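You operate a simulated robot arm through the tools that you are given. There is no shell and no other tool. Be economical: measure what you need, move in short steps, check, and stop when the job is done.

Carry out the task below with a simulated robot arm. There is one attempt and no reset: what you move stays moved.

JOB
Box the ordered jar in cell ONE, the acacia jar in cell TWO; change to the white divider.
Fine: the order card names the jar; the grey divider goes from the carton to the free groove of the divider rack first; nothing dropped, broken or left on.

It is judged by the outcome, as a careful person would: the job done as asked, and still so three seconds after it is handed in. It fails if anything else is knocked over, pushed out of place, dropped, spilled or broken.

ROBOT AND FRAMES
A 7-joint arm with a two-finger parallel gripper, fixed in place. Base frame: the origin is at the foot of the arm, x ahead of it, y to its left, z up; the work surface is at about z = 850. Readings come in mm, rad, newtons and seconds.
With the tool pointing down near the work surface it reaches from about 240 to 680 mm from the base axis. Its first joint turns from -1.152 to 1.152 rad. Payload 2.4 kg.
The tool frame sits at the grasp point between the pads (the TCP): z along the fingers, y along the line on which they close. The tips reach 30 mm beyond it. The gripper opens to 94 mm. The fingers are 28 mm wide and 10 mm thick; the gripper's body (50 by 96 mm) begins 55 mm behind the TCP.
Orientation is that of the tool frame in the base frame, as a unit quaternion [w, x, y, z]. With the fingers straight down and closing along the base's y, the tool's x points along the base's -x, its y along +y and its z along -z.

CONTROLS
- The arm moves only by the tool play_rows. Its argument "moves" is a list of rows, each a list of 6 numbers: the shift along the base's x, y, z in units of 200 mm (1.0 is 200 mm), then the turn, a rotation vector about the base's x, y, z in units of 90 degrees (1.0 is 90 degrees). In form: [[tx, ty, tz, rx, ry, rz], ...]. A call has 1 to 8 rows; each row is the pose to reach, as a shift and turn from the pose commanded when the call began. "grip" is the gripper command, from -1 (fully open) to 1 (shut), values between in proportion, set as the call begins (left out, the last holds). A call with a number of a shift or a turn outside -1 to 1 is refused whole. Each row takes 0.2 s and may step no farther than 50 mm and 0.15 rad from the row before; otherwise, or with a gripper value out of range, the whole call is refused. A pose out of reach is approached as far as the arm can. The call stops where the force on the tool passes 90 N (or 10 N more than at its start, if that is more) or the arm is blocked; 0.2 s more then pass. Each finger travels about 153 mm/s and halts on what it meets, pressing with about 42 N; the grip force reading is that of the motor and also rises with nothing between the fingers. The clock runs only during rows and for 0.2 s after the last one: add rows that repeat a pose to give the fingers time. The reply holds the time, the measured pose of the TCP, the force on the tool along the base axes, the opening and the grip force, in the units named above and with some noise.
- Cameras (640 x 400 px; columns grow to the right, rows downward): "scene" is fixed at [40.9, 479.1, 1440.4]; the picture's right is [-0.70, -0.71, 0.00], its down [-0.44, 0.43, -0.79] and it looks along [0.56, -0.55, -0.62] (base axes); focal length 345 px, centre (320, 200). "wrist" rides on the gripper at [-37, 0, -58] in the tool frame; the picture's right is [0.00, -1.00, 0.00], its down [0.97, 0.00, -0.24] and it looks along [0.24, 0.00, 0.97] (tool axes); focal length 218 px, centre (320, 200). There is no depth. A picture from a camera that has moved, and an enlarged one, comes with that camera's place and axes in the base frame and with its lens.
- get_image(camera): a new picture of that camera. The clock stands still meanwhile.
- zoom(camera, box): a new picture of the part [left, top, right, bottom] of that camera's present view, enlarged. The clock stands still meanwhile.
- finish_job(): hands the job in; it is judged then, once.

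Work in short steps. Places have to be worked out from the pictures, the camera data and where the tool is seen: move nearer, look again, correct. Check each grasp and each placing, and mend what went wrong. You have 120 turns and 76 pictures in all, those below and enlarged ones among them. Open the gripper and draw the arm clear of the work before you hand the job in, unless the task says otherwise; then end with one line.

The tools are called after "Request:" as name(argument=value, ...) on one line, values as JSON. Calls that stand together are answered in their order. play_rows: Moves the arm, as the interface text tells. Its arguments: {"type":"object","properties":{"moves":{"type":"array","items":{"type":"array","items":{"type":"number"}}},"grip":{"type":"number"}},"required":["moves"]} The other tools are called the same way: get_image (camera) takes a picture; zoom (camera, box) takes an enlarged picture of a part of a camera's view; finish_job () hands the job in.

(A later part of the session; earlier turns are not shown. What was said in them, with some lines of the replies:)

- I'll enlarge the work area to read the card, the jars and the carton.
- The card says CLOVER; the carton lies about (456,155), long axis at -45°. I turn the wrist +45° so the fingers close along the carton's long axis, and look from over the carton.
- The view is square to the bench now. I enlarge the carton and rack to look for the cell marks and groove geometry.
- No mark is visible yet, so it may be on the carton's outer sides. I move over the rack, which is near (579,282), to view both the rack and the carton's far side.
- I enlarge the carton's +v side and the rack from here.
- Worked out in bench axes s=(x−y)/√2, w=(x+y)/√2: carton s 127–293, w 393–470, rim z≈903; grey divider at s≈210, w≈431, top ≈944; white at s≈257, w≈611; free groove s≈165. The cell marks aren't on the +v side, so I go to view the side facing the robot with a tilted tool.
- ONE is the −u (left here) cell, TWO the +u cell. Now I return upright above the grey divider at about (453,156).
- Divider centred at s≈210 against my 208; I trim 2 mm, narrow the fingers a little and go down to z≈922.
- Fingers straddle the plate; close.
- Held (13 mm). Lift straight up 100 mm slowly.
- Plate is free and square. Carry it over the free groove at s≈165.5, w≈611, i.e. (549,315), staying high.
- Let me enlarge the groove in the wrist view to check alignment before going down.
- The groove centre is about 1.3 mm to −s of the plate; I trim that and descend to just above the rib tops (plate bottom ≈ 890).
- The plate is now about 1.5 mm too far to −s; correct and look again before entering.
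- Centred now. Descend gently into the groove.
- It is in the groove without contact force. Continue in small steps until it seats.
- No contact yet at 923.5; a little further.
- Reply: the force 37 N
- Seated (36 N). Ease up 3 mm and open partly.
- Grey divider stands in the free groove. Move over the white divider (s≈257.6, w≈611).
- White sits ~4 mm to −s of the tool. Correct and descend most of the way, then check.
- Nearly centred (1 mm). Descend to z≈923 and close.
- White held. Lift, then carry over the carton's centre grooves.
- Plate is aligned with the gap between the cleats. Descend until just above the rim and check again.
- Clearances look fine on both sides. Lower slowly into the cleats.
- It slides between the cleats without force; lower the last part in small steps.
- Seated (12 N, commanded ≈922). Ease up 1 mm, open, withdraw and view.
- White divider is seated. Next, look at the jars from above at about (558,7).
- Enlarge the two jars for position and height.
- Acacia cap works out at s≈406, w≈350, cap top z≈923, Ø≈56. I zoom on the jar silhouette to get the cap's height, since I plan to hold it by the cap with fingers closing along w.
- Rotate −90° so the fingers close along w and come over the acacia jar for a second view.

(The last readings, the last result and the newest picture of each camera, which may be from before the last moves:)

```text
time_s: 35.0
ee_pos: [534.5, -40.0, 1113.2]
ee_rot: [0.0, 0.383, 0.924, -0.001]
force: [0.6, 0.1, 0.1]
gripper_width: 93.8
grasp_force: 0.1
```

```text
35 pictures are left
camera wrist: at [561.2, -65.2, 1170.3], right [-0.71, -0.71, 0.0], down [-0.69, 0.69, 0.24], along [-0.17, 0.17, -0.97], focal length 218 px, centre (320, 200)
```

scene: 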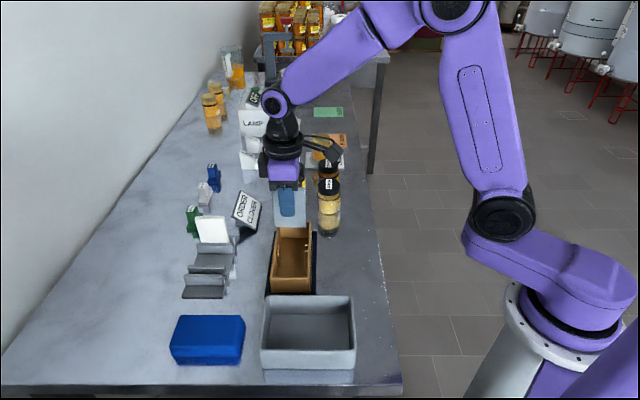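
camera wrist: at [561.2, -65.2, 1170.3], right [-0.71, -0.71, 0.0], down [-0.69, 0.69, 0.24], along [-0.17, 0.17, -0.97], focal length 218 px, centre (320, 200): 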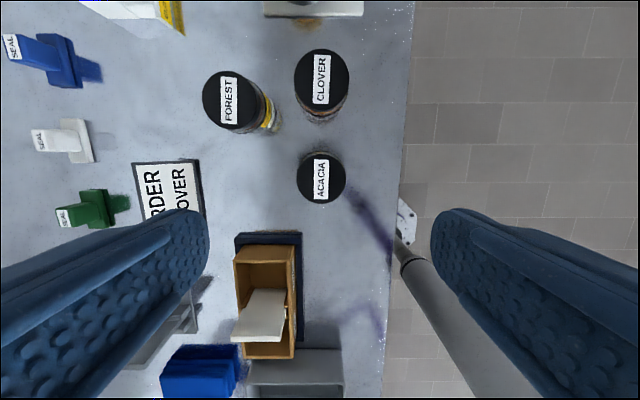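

Acacia: s≈407.5, w≈349.6, top ≈924. Clover: s≈507, w≈350. Lower over the acacia with a 74 mm opening to just above the cap and look.

Request:
play_rows(moves=[[0.004, -0.0065, -0.18, 0, 0, 0], [0.004, -0.0065, -0.36, 0, 0, 0], [0.004, -0.0065, -0.54, 0, 0, 0], [0.004, -0.0065, -0.69, 0, 0, 0], [0.004, -0.0065, -0.69, 0, 0, 0]], grip=-0.574)

Request:
zoom(camera="scene", box=[290, 145, 370, 245])

Request:
get_image(camera="wrist")

```text
time_s: 36.2
ee_pos: [535.5, -40.7, 978.2]
ee_rot: [0.0, 0.382, 0.924, -0.001]
force: [-0.3, 0.7, 0.2]
gripper_width: 74.1
grasp_force: 0.0
```

```text
4.00 times, centred on (330, 195) of scene
camera zoom: at [40.9, 479.1, 1440.4], right [-0.7, -0.71, 0.0], down [-0.44, 0.43, -0.79], along [0.56, -0.55, -0.62], focal length 1382 px, centre (280, 220)
```

zoom: 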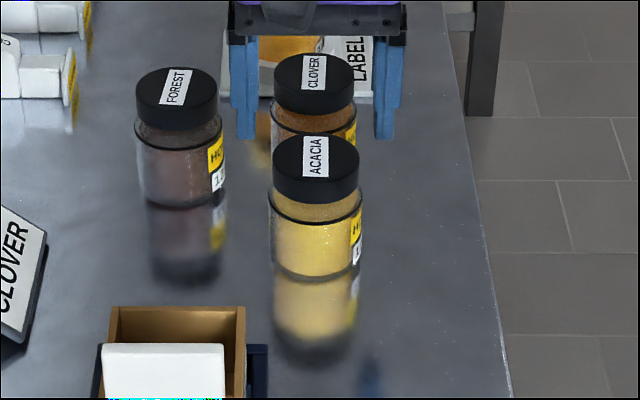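

```text
33 pictures are left
camera wrist: at [562.2, -66.7, 1034.4], right [-0.71, -0.71, 0.0], down [-0.69, 0.69, 0.24], along [-0.17, 0.17, -0.97], focal length 218 px, centre (320, 200)
```

wrist: 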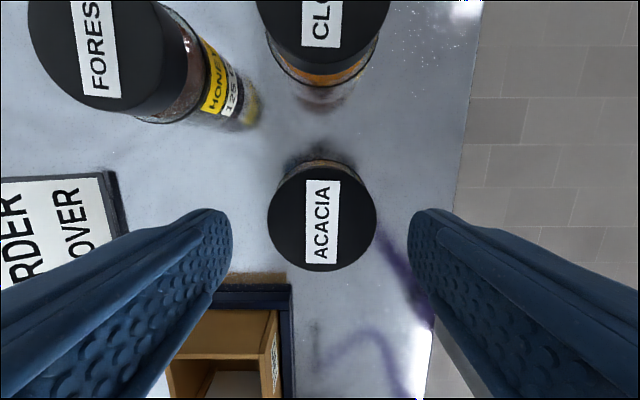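

Centred within ~1 mm. Descend to z≈936 so the tips cover most of the ~22 mm cap, then close.

Request:
play_rows(moves=[[0.005, -0.005, -0.08, 0, 0, 0], [0.005, -0.005, -0.15, 0, 0, 0], [0.005, -0.005, -0.195, 0, 0, 0], [0.005, -0.005, -0.195, 0, 0, 0]])

Request:
zoom(camera="scene", box=[290, 145, 370, 245])

```text
time_s: 37.2
ee_pos: [536.9, -41.7, 938.3]
ee_rot: [0.0, 0.382, 0.924, 0.0]
force: [-0.3, 0.3, 0.7]
gripper_width: 74.1
grasp_force: 0.1
```

```text
4.00 times, centred on (330, 195) of scene
camera zoom: at [40.9, 479.1, 1440.4], right [-0.7, -0.71, 0.0], down [-0.44, 0.43, -0.79], along [0.56, -0.55, -0.62], focal length 1382 px, centre (280, 220)
```

zoom: 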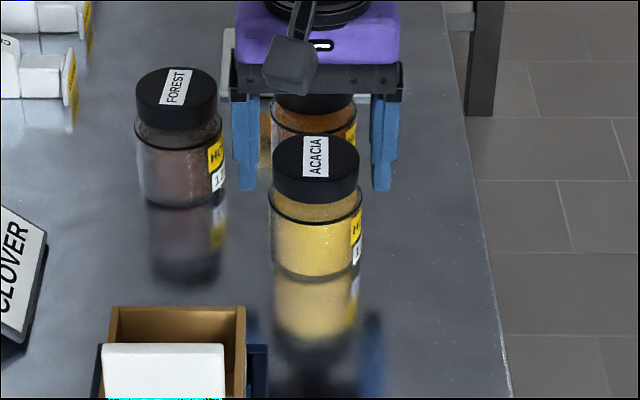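

Tips overlap the cap about half; go 3 mm lower and close.

Request:
play_rows(moves=[[0, 0, -0.015, 0, 0, 0], [0, 0, -0.015, 0, 0, 0]])

Request:
play_rows(moves=[[0, 0, 0, 0, 0, 0], [0, 0, 0, 0, 0, 0], [0, 0, 0, 0, 0, 0]], grip=1)

Request:
play_rows(moves=[[0, 0, 0.02, 0, 0, 0], [0, 0, 0.06, 0, 0, 0], [0, 0, 0.15, 0, 0, 0], [0, 0, 0.15, 0, 0, 0]])

Request:
zoom(camera="scene", box=[290, 125, 370, 245])

```text
time_s: 37.8
ee_pos: [536.1, -41.8, 933.6]
ee_rot: [0.0, 0.383, 0.924, 0.0]
force: [-0.4, -0.2, 0.3]
gripper_width: 74.0
grasp_force: 0.0
```

```text
time_s: 38.6
ee_pos: [536.2, -41.4, 933.4]
ee_rot: [0.0, 0.383, 0.924, -0.001]
force: [-1.0, -0.3, 0.4]
gripper_width: 58.8
grasp_force: 42.0
```

```text
time_s: 39.6
ee_pos: [536.9, -42.8, 962.9]
ee_rot: [0.0, 0.382, 0.924, 0.0]
force: [1.2, -0.3, -3.2]
gripper_width: 59.2
grasp_force: 42.2
```

```text
3.33 times, centred on (330, 185) of scene
camera zoom: at [41.0, 479.1, 1440.4], right [-0.7, -0.71, 0.0], down [-0.44, 0.43, -0.79], along [0.56, -0.55, -0.62], focal length 1151 px, centre (287, 250)
```

zoom: 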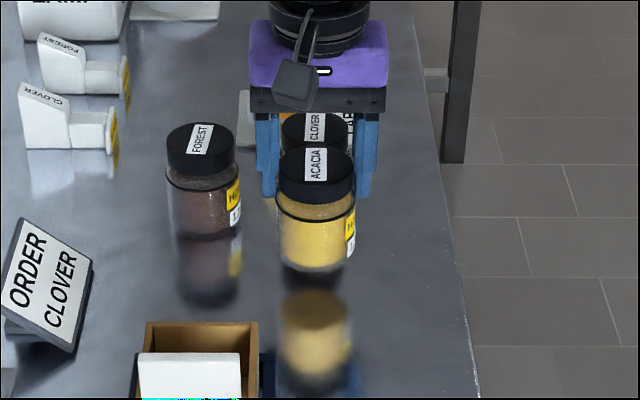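

Acacia is held whole (≈3 N). Lift and carry to over cell TWO at s≈252.5, w≈431.

Request:
play_rows(moves=[[0, 0, 0.12, 0, 0, 0], [0, 0, 0.24, 0, 0, 0], [0, 0, 0.335, 0, 0, 0], [0, 0, 0.335, 0, 0, 0]])

Request:
play_rows(moves=[[-0.04, 0.13, 0, 0, 0, 0], [-0.09, 0.28, 0, 0, 0, 0], [-0.14, 0.44, 0, 0, 0, 0], [-0.19, 0.6, 0, 0, 0, 0], [-0.23, 0.73, 0, 0, 0, 0], [-0.2655, 0.8405, 0, 0, 0, 0], [-0.2655, 0.8405, 0, 0, 0, 0]])

Request:
get_image(camera="wrist")

Request:
zoom(camera="scene", box=[250, 160, 350, 300])

```text
time_s: 40.6
ee_pos: [537.9, -42.7, 1031.0]
ee_rot: [0.0, 0.383, 0.924, 0.0]
force: [-0.7, 1.1, -2.4]
gripper_width: 58.9
grasp_force: 42.3
```

```text
time_s: 42.2
ee_pos: [482.3, 125.7, 1029.5]
ee_rot: [0.0, 0.383, 0.924, 0.0]
force: [0.0, 0.0, -2.6]
gripper_width: 59.0
grasp_force: 41.7
```

```text
30 pictures are left
camera wrist: at [509.5, 100.3, 1087.7], right [-0.71, -0.71, 0.0], down [-0.69, 0.69, 0.24], along [-0.17, 0.17, -0.97], focal length 218 px, centre (320, 200)
```

wrist: 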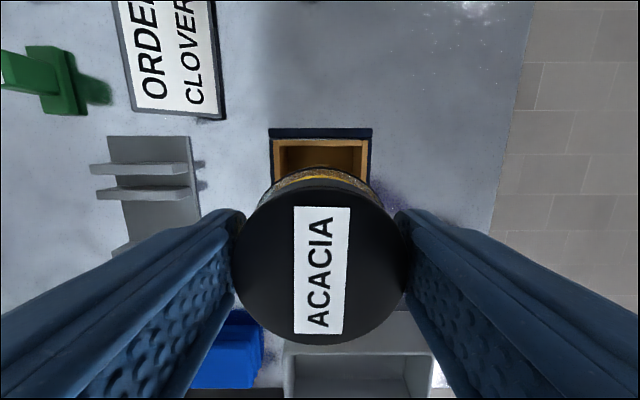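

```text
2.86 times, centred on (300, 230) of scene
camera zoom: at [41.0, 479.2, 1440.4], right [-0.7, -0.71, 0.0], down [-0.44, 0.43, -0.79], along [0.56, -0.55, -0.62], focal length 987 px, centre (377, 114)
```

zoom: 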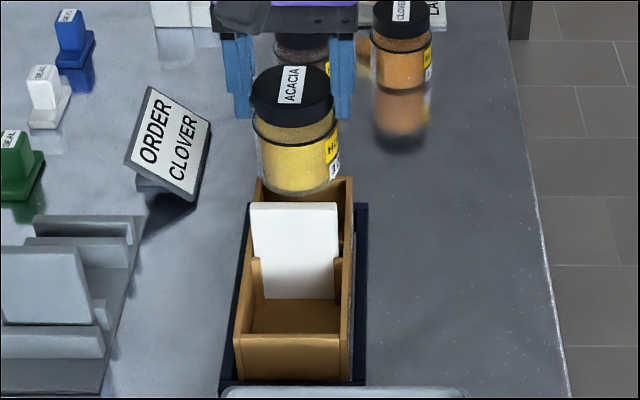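

Laterally centred on the carton. Lower until the jar's foot is just at the rim and check.

Request:
play_rows(moves=[[0, 0, -0.08, 0, 0, 0], [0, 0, -0.16, 0, 0, 0], [0, 0, -0.2, 0, 0, 0], [0, 0, -0.2, 0, 0, 0]])

Request:
zoom(camera="scene", box=[250, 180, 340, 300])

Request:
zoom(camera="wrist", box=[230, 100, 410, 212])

```text
time_s: 43.2
ee_pos: [484.0, 126.3, 991.0]
ee_rot: [-0.001, 0.383, 0.924, 0.0]
force: [0.5, 0.2, -1.6]
gripper_width: 58.7
grasp_force: 42.0
```

```text
3.33 times, centred on (295, 240) of scene
camera zoom: at [41.0, 479.2, 1440.4], right [-0.7, -0.71, 0.0], down [-0.44, 0.43, -0.79], along [0.56, -0.55, -0.62], focal length 1151 px, centre (403, 67)
```

zoom: 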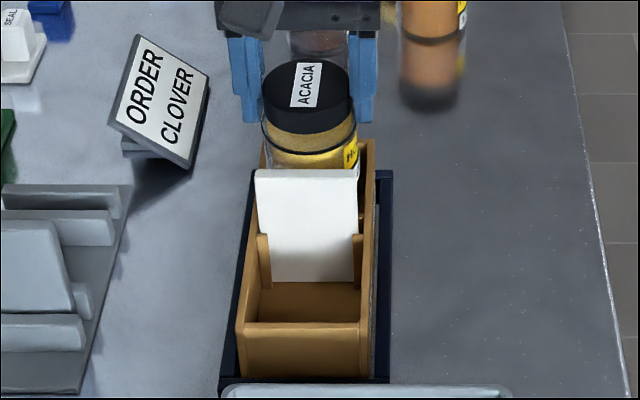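

```text
3.56 times, centred on (320, 156) of wrist
camera zoom: at [510.2, 100.7, 1046.9], right [-0.71, -0.71, 0.0], down [-0.69, 0.69, 0.24], along [-0.17, 0.17, -0.97], focal length 776 px, centre (320, 356)
```

zoom: 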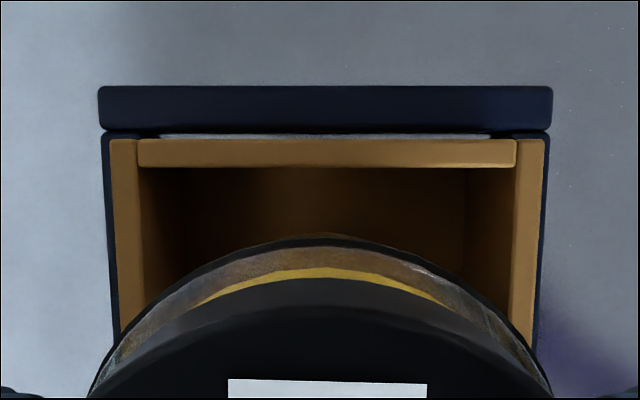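

Shift 1 mm toward −w and lower into the cell.

Request:
play_rows(moves=[[-0.004, -0.004, 0, 0, 0, 0], [-0.004, -0.004, -0.05, 0, 0, 0], [-0.004, -0.004, -0.1, 0, 0, 0], [-0.004, -0.004, -0.15, 0, 0, 0], [-0.004, -0.004, -0.19, 0, 0, 0], [-0.004, -0.004, -0.19, 0, 0, 0]])

Request:
zoom(camera="scene", box=[250, 180, 340, 300])

```text
time_s: 44.6
ee_pos: [483.3, 124.9, 952.6]
ee_rot: [0.001, 0.383, 0.924, 0.0]
force: [0.8, 0.8, -3.1]
gripper_width: 58.8
grasp_force: 42.1
```

```text
3.33 times, centred on (295, 240) of scene
camera zoom: at [41.0, 479.1, 1440.4], right [-0.7, -0.71, 0.0], down [-0.44, 0.43, -0.79], along [0.56, -0.55, -0.62], focal length 1151 px, centre (403, 67)
```

zoom: 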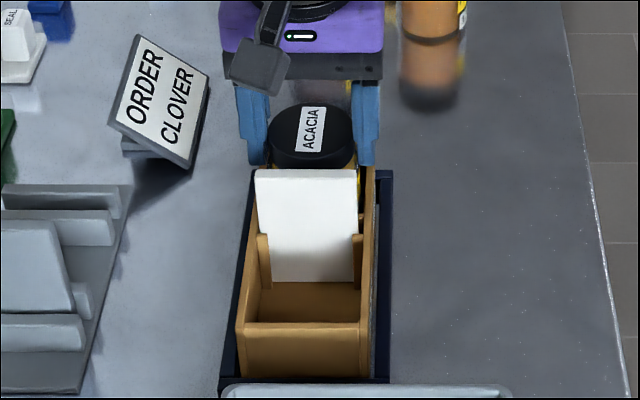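

Going in freely. Continue with small steps until it touches the floor.

Request:
play_rows(moves=[[0, 0, -0.02, 0, 0, 0], [0, 0, -0.04, 0, 0, 0], [0, 0, -0.04, 0, 0, 0]])

Request:
play_rows(moves=[[0, 0, -0.01, 0, 0, 0], [0, 0, -0.01, 0, 0, 0]])

Request:
play_rows(moves=[[0, 0, -0.01, 0, 0, 0], [0, 0, -0.01, 0, 0, 0]])

```text
time_s: 45.4
ee_pos: [483.4, 125.1, 943.9]
ee_rot: [0.0, 0.382, 0.924, 0.0]
force: [0.3, -0.5, -3.1]
gripper_width: 58.6
grasp_force: 42.0
```

```text
time_s: 46.0
ee_pos: [482.8, 125.9, 941.9]
ee_rot: [0.0, 0.383, 0.924, -0.001]
force: [0.0, -0.3, -2.6]
gripper_width: 58.9
grasp_force: 42.0
```

```text
time_s: 46.6
ee_pos: [482.9, 126.6, 940.9]
ee_rot: [0.0, 0.382, 0.924, 0.001]
force: [0.3, -1.0, -3.0]
gripper_width: 58.8
grasp_force: 42.1
```

Still hanging at 940 (tips ≈6 mm above the rim). Step 1.5 mm at a time.

Request:
play_rows(moves=[[0, 0, -0.0075, 0, 0, 0], [0, 0, -0.0075, 0, 0, 0]])

Request:
play_rows(moves=[[0, 0, -0.005, 0, 0, 0], [0, 0, -0.005, 0, 0, 0]])

```text
time_s: 47.2
ee_pos: [482.3, 125.8, 939.4]
ee_rot: [0.0, 0.383, 0.924, 0.0]
force: [0.0, -0.3, -1.7]
gripper_width: 58.8
grasp_force: 42.2
```

```text
time_s: 47.8
ee_pos: [484.0, 125.6, 938.4]
ee_rot: [0.0, 0.383, 0.924, 0.0]
force: [-3.9, -0.9, 16.5]
gripper_width: 58.8
grasp_force: 41.6
```

Touch-down at ≈937.5 (floor +4.5 mm, as expected). Open and withdraw straight up.

Request:
play_rows(moves=[[0, 0, 0.004, 0, 0, 0], [0, 0, 0.004, 0, 0, 0], [0, 0, 0.004, 0, 0, 0]], grip=-0.574)

Request:
play_rows(moves=[[0, 0, 0.1, 0, 0, 0], [0, 0, 0.25, 0, 0, 0], [0, 0, 0.45, 0, 0, 0], [0, 0, 0.6, 0, 0, 0], [0, 0, 0.6, 0, 0, 0]])

Request:
get_image(camera="wrist")

Request:
zoom(camera="scene", box=[250, 150, 360, 300])

```text
time_s: 48.6
ee_pos: [482.1, 125.5, 938.5]
ee_rot: [0.0, 0.383, 0.924, -0.001]
force: [0.7, 0.5, -0.5]
gripper_width: 73.6
grasp_force: 0.1
```

```text
time_s: 49.8
ee_pos: [481.1, 125.9, 1059.6]
ee_rot: [0.0, 0.383, 0.924, 0.0]
force: [0.4, 0.0, 0.4]
gripper_width: 74.1
grasp_force: 0.0
```

```text
25 pictures are left
camera wrist: at [507.5, 100.7, 1115.6], right [-0.71, -0.71, 0.0], down [-0.69, 0.69, 0.24], along [-0.17, 0.17, -0.97], focal length 218 px, centre (320, 200)
```

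wrist: 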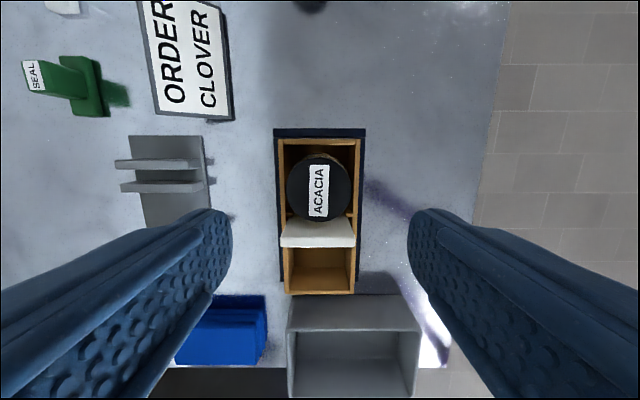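

```text
2.67 times, centred on (305, 225) of scene
camera zoom: at [40.9, 479.1, 1440.4], right [-0.7, -0.71, 0.0], down [-0.44, 0.43, -0.79], along [0.56, -0.55, -0.62], focal length 921 px, centre (360, 133)
```

zoom: 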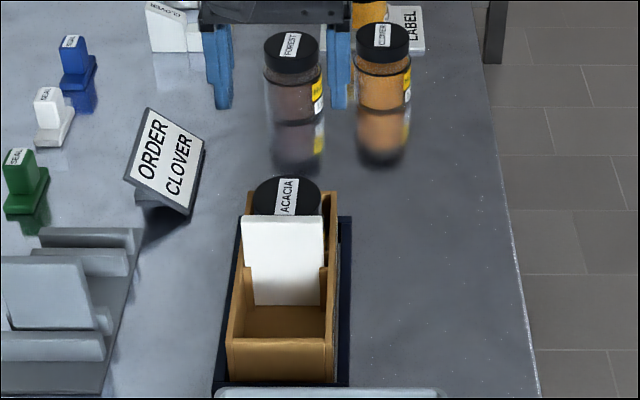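

Acacia stands in cell TWO. Go over the clover jar at about (606,−111), high.

Request:
play_rows(moves=[[0.1, -0.19, 0, 0, 0, 0], [0.2, -0.38, 0, 0, 0, 0], [0.3, -0.57, 0, 0, 0, 0], [0.4, -0.76, 0, 0, 0, 0], [0.5, -0.95, 0, 0, 0, 0]])

Request:
play_rows(moves=[[0.06, -0.12, 0, 0, 0, 0], [0.1175, -0.23, 0, 0, 0, 0], [0.1175, -0.23, 0, 0, 0, 0]])

Request:
get_image(camera="wrist")

```text
time_s: 51.0
ee_pos: [582.2, -64.6, 1058.8]
ee_rot: [-0.001, 0.383, 0.924, 0.0]
force: [-0.4, 0.3, -0.2]
gripper_width: 74.0
grasp_force: 0.0
```

```text
time_s: 51.8
ee_pos: [605.8, -112.0, 1059.4]
ee_rot: [0.0, 0.383, 0.924, 0.0]
force: [0.3, -0.1, 0.3]
gripper_width: 74.0
grasp_force: 0.0
```

```text
23 pictures are left
camera wrist: at [632.7, -137.0, 1116.4], right [-0.71, -0.71, 0.0], down [-0.69, 0.69, 0.24], along [-0.17, 0.17, -0.97], focal length 218 px, centre (320, 200)
```

wrist: 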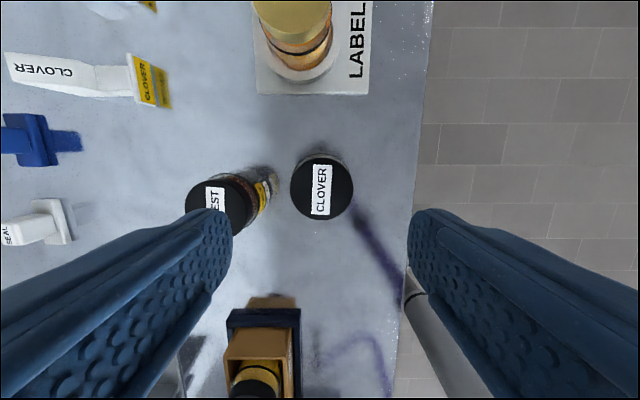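

Clover centred (offset <1 mm). Descend in two stages, the left finger passing between clover and forest with ~10 mm room.

Request:
play_rows(moves=[[-0.0025, -0.0025, -0.18, 0, 0, 0], [-0.0025, -0.0025, -0.36, 0, 0, 0], [-0.0025, -0.0025, -0.46, 0, 0, 0], [-0.0025, -0.0025, -0.46, 0, 0, 0]])

Request:
get_image(camera="wrist")

```text
time_s: 52.8
ee_pos: [604.4, -112.3, 965.8]
ee_rot: [-0.001, 0.383, 0.924, 0.001]
force: [0.3, -0.4, 0.2]
gripper_width: 74.0
grasp_force: 0.1
```

```text
22 pictures are left
camera wrist: at [630.9, -138.0, 1023.1], right [-0.71, -0.71, 0.0], down [-0.69, 0.69, 0.24], along [-0.17, 0.17, -0.97], focal length 218 px, centre (320, 200)
```

wrist: 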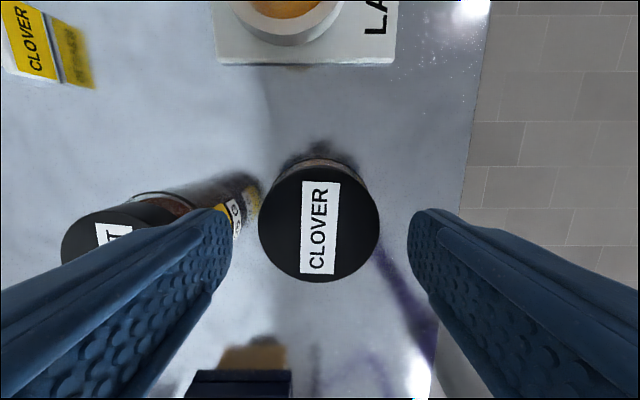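

Shift 2 mm in +s and descend to 933, then close.

Request:
play_rows(moves=[[0.007, -0.007, 0, 0, 0, 0], [0.007, -0.007, -0.06, 0, 0, 0], [0.007, -0.007, -0.12, 0, 0, 0], [0.007, -0.007, -0.1665, 0, 0, 0], [0.007, -0.007, -0.1665, 0, 0, 0]])

Request:
play_rows(moves=[[0, 0, 0, 0, 0, 0], [0, 0, 0, 0, 0, 0], [0, 0, 0, 0, 0, 0]], grip=1)

Request:
play_rows(moves=[[0, 0, 0.02, 0, 0, 0], [0, 0, 0.06, 0, 0, 0], [0, 0, 0.15, 0, 0, 0], [0, 0, 0.15, 0, 0, 0]])

Request:
zoom(camera="scene", box=[270, 110, 370, 230])

```text
time_s: 54.0
ee_pos: [605.7, -113.9, 933.7]
ee_rot: [0.001, 0.383, 0.924, 0.001]
force: [-1.0, -0.8, -0.2]
gripper_width: 73.9
grasp_force: 0.0
```

```text
time_s: 54.8
ee_pos: [605.4, -113.6, 933.5]
ee_rot: [0.0, 0.383, 0.924, 0.0]
force: [-0.1, 0.1, 0.0]
gripper_width: 58.9
grasp_force: 42.3
```

```text
time_s: 55.8
ee_pos: [608.0, -112.5, 963.2]
ee_rot: [0.0, 0.383, 0.924, 0.0]
force: [0.5, 0.1, -1.8]
gripper_width: 58.9
grasp_force: 42.1
```

```text
3.33 times, centred on (320, 170) of scene
camera zoom: at [41.0, 479.1, 1440.4], right [-0.7, -0.71, 0.0], down [-0.44, 0.43, -0.79], along [0.56, -0.55, -0.62], focal length 1151 px, centre (320, 300)
```

zoom: 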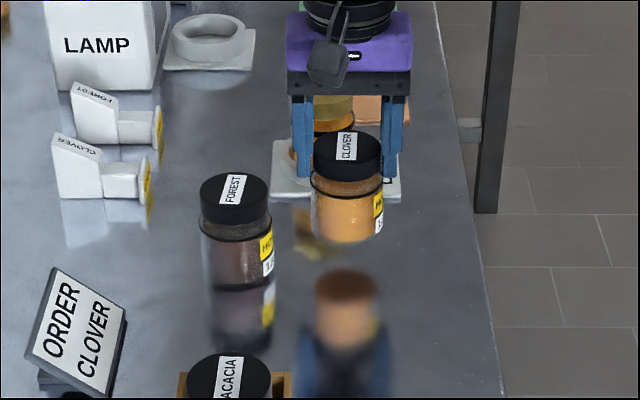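

Clover lifted cleanly. Raise to 1060 and carry to over cell ONE at s≈168, w≈430, i.e. (423,185).

Request:
play_rows(moves=[[0, 0, 0.12, 0, 0, 0], [0, 0, 0.26, 0, 0, 0], [0, 0, 0.4, 0, 0, 0], [0, 0, 0.485, 0, 0, 0], [0, 0, 0.485, 0, 0, 0]])

Request:
play_rows(moves=[[-0.08, 0.13, 0, 0, 0, 0], [-0.18, 0.29, 0, 0, 0, 0], [-0.28, 0.45, 0, 0, 0, 0], [-0.38, 0.61, 0, 0, 0, 0], [-0.48, 0.77, 0, 0, 0, 0], [-0.56, 0.9, 0, 0, 0, 0]])

Request:
play_rows(moves=[[-0.1, 0.16, 0, 0, 0, 0], [-0.2, 0.32, 0, 0, 0, 0], [-0.29, 0.47, 0, 0, 0, 0], [-0.3605, 0.589, 0, 0, 0, 0], [-0.3605, 0.589, 0, 0, 0, 0]])

Request:
get_image(camera="wrist")

Request:
zoom(camera="scene", box=[240, 170, 350, 320])

```text
time_s: 57.0
ee_pos: [607.0, -113.3, 1060.6]
ee_rot: [0.0, 0.382, 0.924, 0.0]
force: [-0.7, -0.8, -2.7]
gripper_width: 59.0
grasp_force: 42.3
```

```text
time_s: 58.4
ee_pos: [492.0, 67.8, 1061.2]
ee_rot: [0.0, 0.382, 0.924, 0.001]
force: [-0.2, -0.1, -2.5]
gripper_width: 58.5
grasp_force: 42.2
```

```text
time_s: 59.6
ee_pos: [422.6, 187.0, 1062.6]
ee_rot: [0.0, 0.383, 0.924, -0.001]
force: [-0.4, 0.1, -1.5]
gripper_width: 59.1
grasp_force: 42.1
```

```text
20 pictures are left
camera wrist: at [449.5, 160.7, 1118.4], right [-0.71, -0.71, 0.0], down [-0.69, 0.69, 0.24], along [-0.17, 0.17, -0.97], focal length 218 px, centre (320, 200)
```

wrist: 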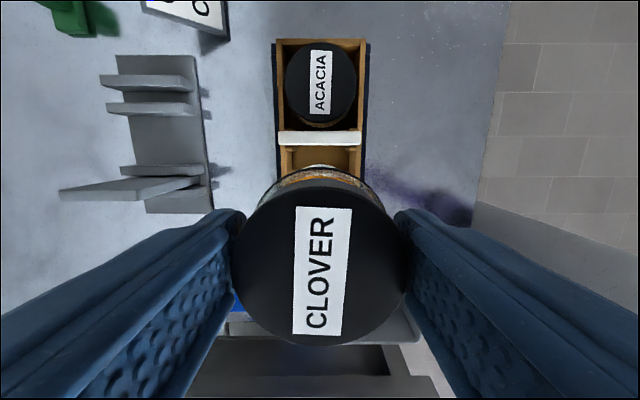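

```text
2.67 times, centred on (295, 245) of scene
camera zoom: at [40.9, 479.2, 1440.4], right [-0.7, -0.71, 0.0], down [-0.44, 0.43, -0.79], along [0.56, -0.55, -0.62], focal length 921 px, centre (387, 80)
```

zoom: 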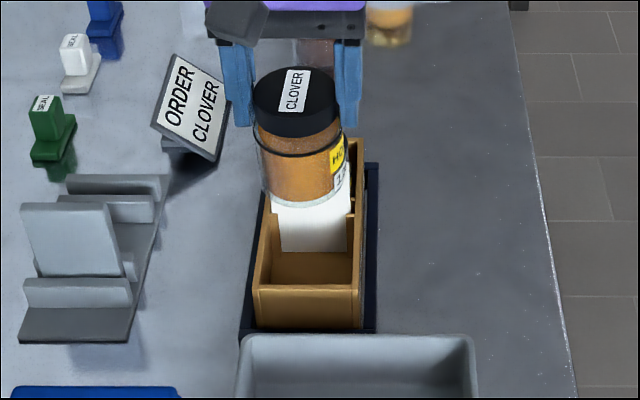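

Aligned; lower to just above the rim (tool z≈990), alongside the divider with ~7 mm clearance.

Request:
play_rows(moves=[[0, 0, -0.1, 0, 0, 0], [0, 0, -0.2, 0, 0, 0], [0, 0, -0.3, 0, 0, 0], [0, 0, -0.35, 0, 0, 0], [0, 0, -0.35, 0, 0, 0]])

Request:
zoom(camera="wrist", box=[220, 60, 420, 220])

Request:
zoom(camera="scene", box=[245, 190, 335, 310])

```text
time_s: 60.8
ee_pos: [422.1, 186.5, 990.4]
ee_rot: [0.001, 0.383, 0.924, 0.001]
force: [0.2, 0.1, -2.1]
gripper_width: 58.8
grasp_force: 42.2
```

```text
2.50 times, centred on (320, 140) of wrist
camera zoom: at [449.1, 160.4, 1047.5], right [-0.71, -0.71, 0.0], down [-0.69, 0.69, 0.24], along [-0.17, 0.17, -0.97], focal length 546 px, centre (320, 350)
```

zoom: 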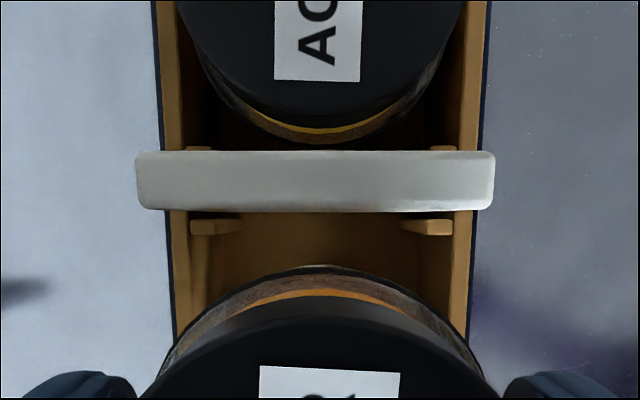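

```text
3.33 times, centred on (290, 250) of scene
camera zoom: at [41.0, 479.2, 1440.4], right [-0.7, -0.71, 0.0], down [-0.44, 0.43, -0.79], along [0.56, -0.55, -0.62], focal length 1151 px, centre (420, 33)
```

zoom: 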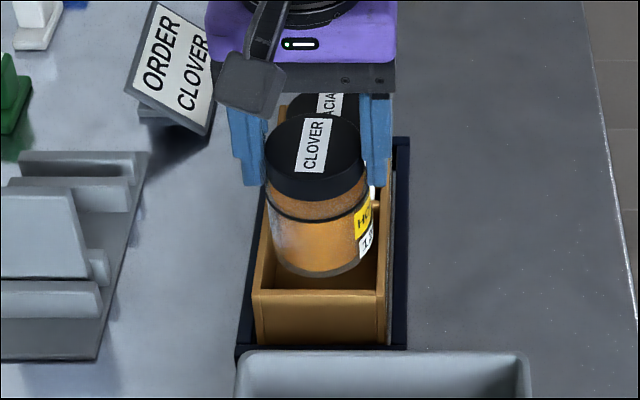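

Jar centred in the cell opening. Lower to 945, then the last steps.

Request:
play_rows(moves=[[0, 0, -0.05, 0, 0, 0], [0, 0, -0.1, 0, 0, 0], [0, 0, -0.15, 0, 0, 0], [0, 0, -0.2, 0, 0, 0], [0, 0, -0.225, 0, 0, 0], [0, 0, -0.225, 0, 0, 0]])

Request:
play_rows(moves=[[0, 0, -0.0125, 0, 0, 0], [0, 0, -0.025, 0, 0, 0], [0, 0, -0.025, 0, 0, 0]])

Request:
zoom(camera="scene", box=[245, 190, 335, 310])

```text
time_s: 62.2
ee_pos: [422.3, 184.9, 946.7]
ee_rot: [0.0, 0.382, 0.924, 0.0]
force: [0.0, 0.9, -2.3]
gripper_width: 58.9
grasp_force: 42.0
```

```text
time_s: 63.0
ee_pos: [422.7, 185.4, 940.7]
ee_rot: [0.0, 0.382, 0.924, 0.001]
force: [0.3, 0.4, -2.2]
gripper_width: 58.7
grasp_force: 41.4
```

```text
3.33 times, centred on (290, 250) of scene
camera zoom: at [41.0, 479.2, 1440.4], right [-0.7, -0.71, 0.0], down [-0.44, 0.43, -0.79], along [0.56, -0.55, -0.62], focal length 1151 px, centre (420, 33)
```

zoom: 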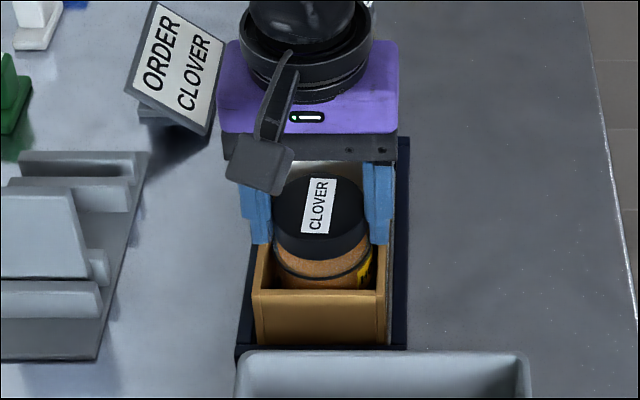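

Nearly down; final 1.5 mm and 1 mm steps.

Request:
play_rows(moves=[[0, 0, -0.0075, 0, 0, 0], [0, 0, -0.0075, 0, 0, 0]])

Request:
play_rows(moves=[[0, 0, -0.005, 0, 0, 0], [0, 0, -0.005, 0, 0, 0]])

```text
time_s: 63.6
ee_pos: [422.2, 186.6, 939.3]
ee_rot: [0.0, 0.382, 0.924, 0.001]
force: [0.1, -0.3, -2.2]
gripper_width: 59.0
grasp_force: 42.0
```

```text
time_s: 64.2
ee_pos: [421.3, 186.4, 939.2]
ee_rot: [-0.001, 0.382, 0.924, 0.001]
force: [-2.9, -0.4, 8.8]
gripper_width: 59.0
grasp_force: 41.8
```

Touch-down at the same height as the first jar. Open, withdraw up and check.

Request:
play_rows(moves=[[0, 0, 0.003, 0, 0, 0], [0, 0, 0.003, 0, 0, 0], [0, 0, 0.003, 0, 0, 0]], grip=-0.574)

Request:
play_rows(moves=[[0, 0, 0.1, 0, 0, 0], [0, 0, 0.25, 0, 0, 0], [0, 0, 0.45, 0, 0, 0], [0, 0, 0.65, 0, 0, 0], [0, 0, 0.85, 0, 0, 0], [0, 0, 1.0, 0, 0, 0]])

Request:
get_image(camera="wrist")

Request:
get_image(camera="scene")

```text
time_s: 65.0
ee_pos: [423.9, 185.8, 939.4]
ee_rot: [0.0, 0.383, 0.924, 0.0]
force: [0.0, 0.0, -0.7]
gripper_width: 74.0
grasp_force: 0.1
```

```text
time_s: 66.4
ee_pos: [425.2, 185.5, 1139.2]
ee_rot: [0.0, 0.382, 0.924, 0.0]
force: [0.3, -0.9, 0.1]
gripper_width: 73.7
grasp_force: 0.1
```

```text
15 pictures are left
camera wrist: at [451.6, 159.9, 1196.2], right [-0.71, -0.71, 0.0], down [-0.69, 0.69, 0.24], along [-0.17, 0.17, -0.97], focal length 218 px, centre (320, 200)
```

wrist: 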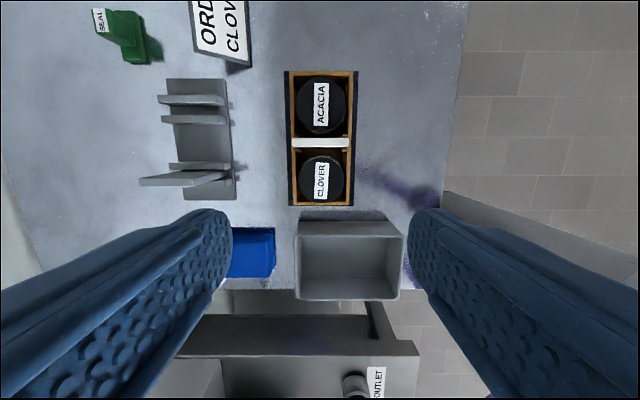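

```text
14 pictures are left
```

scene: 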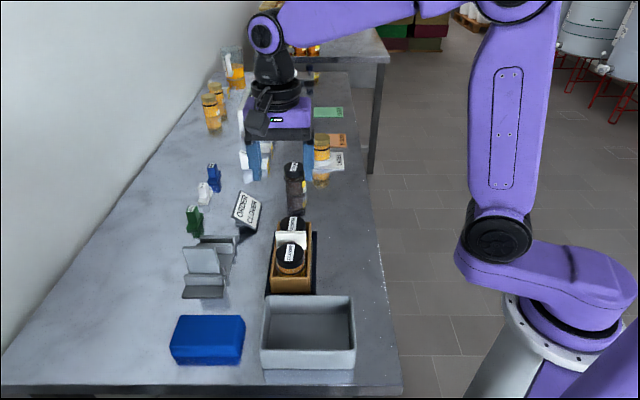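

Clover is in ONE, acacia in TWO, white divider between them and grey in the rack. Open fully and draw the arm up and away.

Request:
play_rows(moves=[[0, -0.1, 0.15, 0, 0, 0], [0, -0.25, 0.3, 0, 0, 0], [0, -0.45, 0.3, 0, 0, 0], [0, -0.6, 0.3, 0, 0, 0], [0, -0.6, 0.3, 0, 0, 0]], grip=-1)

Request:
zoom(camera="scene", box=[150, 130, 370, 320])

```text
time_s: 67.6
ee_pos: [422.5, 65.5, 1200.4]
ee_rot: [0.0, 0.383, 0.924, 0.0]
force: [-0.2, 0.4, -0.1]
gripper_width: 94.0
grasp_force: 0.1
```

```text
2.11 times, centred on (260, 225) of scene
camera zoom: at [40.9, 479.1, 1440.4], right [-0.7, -0.71, 0.0], down [-0.44, 0.43, -0.79], along [0.56, -0.55, -0.62], focal length 727 px, centre (446, 147)
```

zoom: 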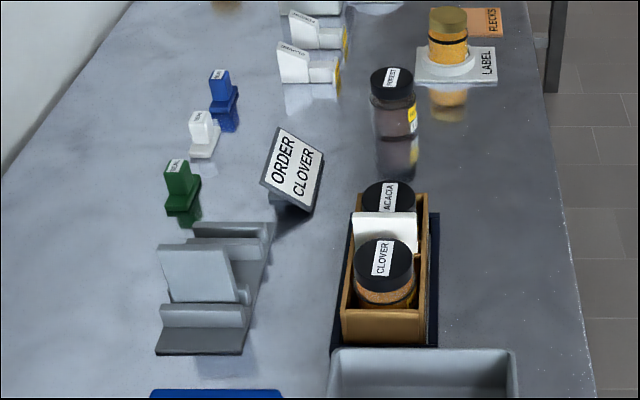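

Everything is in place and undisturbed; handing in.

Request:
finish_job()

```text
The job is handed in.
```

The clover jar named on the order card is in cell ONE, the acacia jar is in cell TWO, the white divider stands between them, and the grey divider is in the rack's free groove; in the last picture nothing else had moved.
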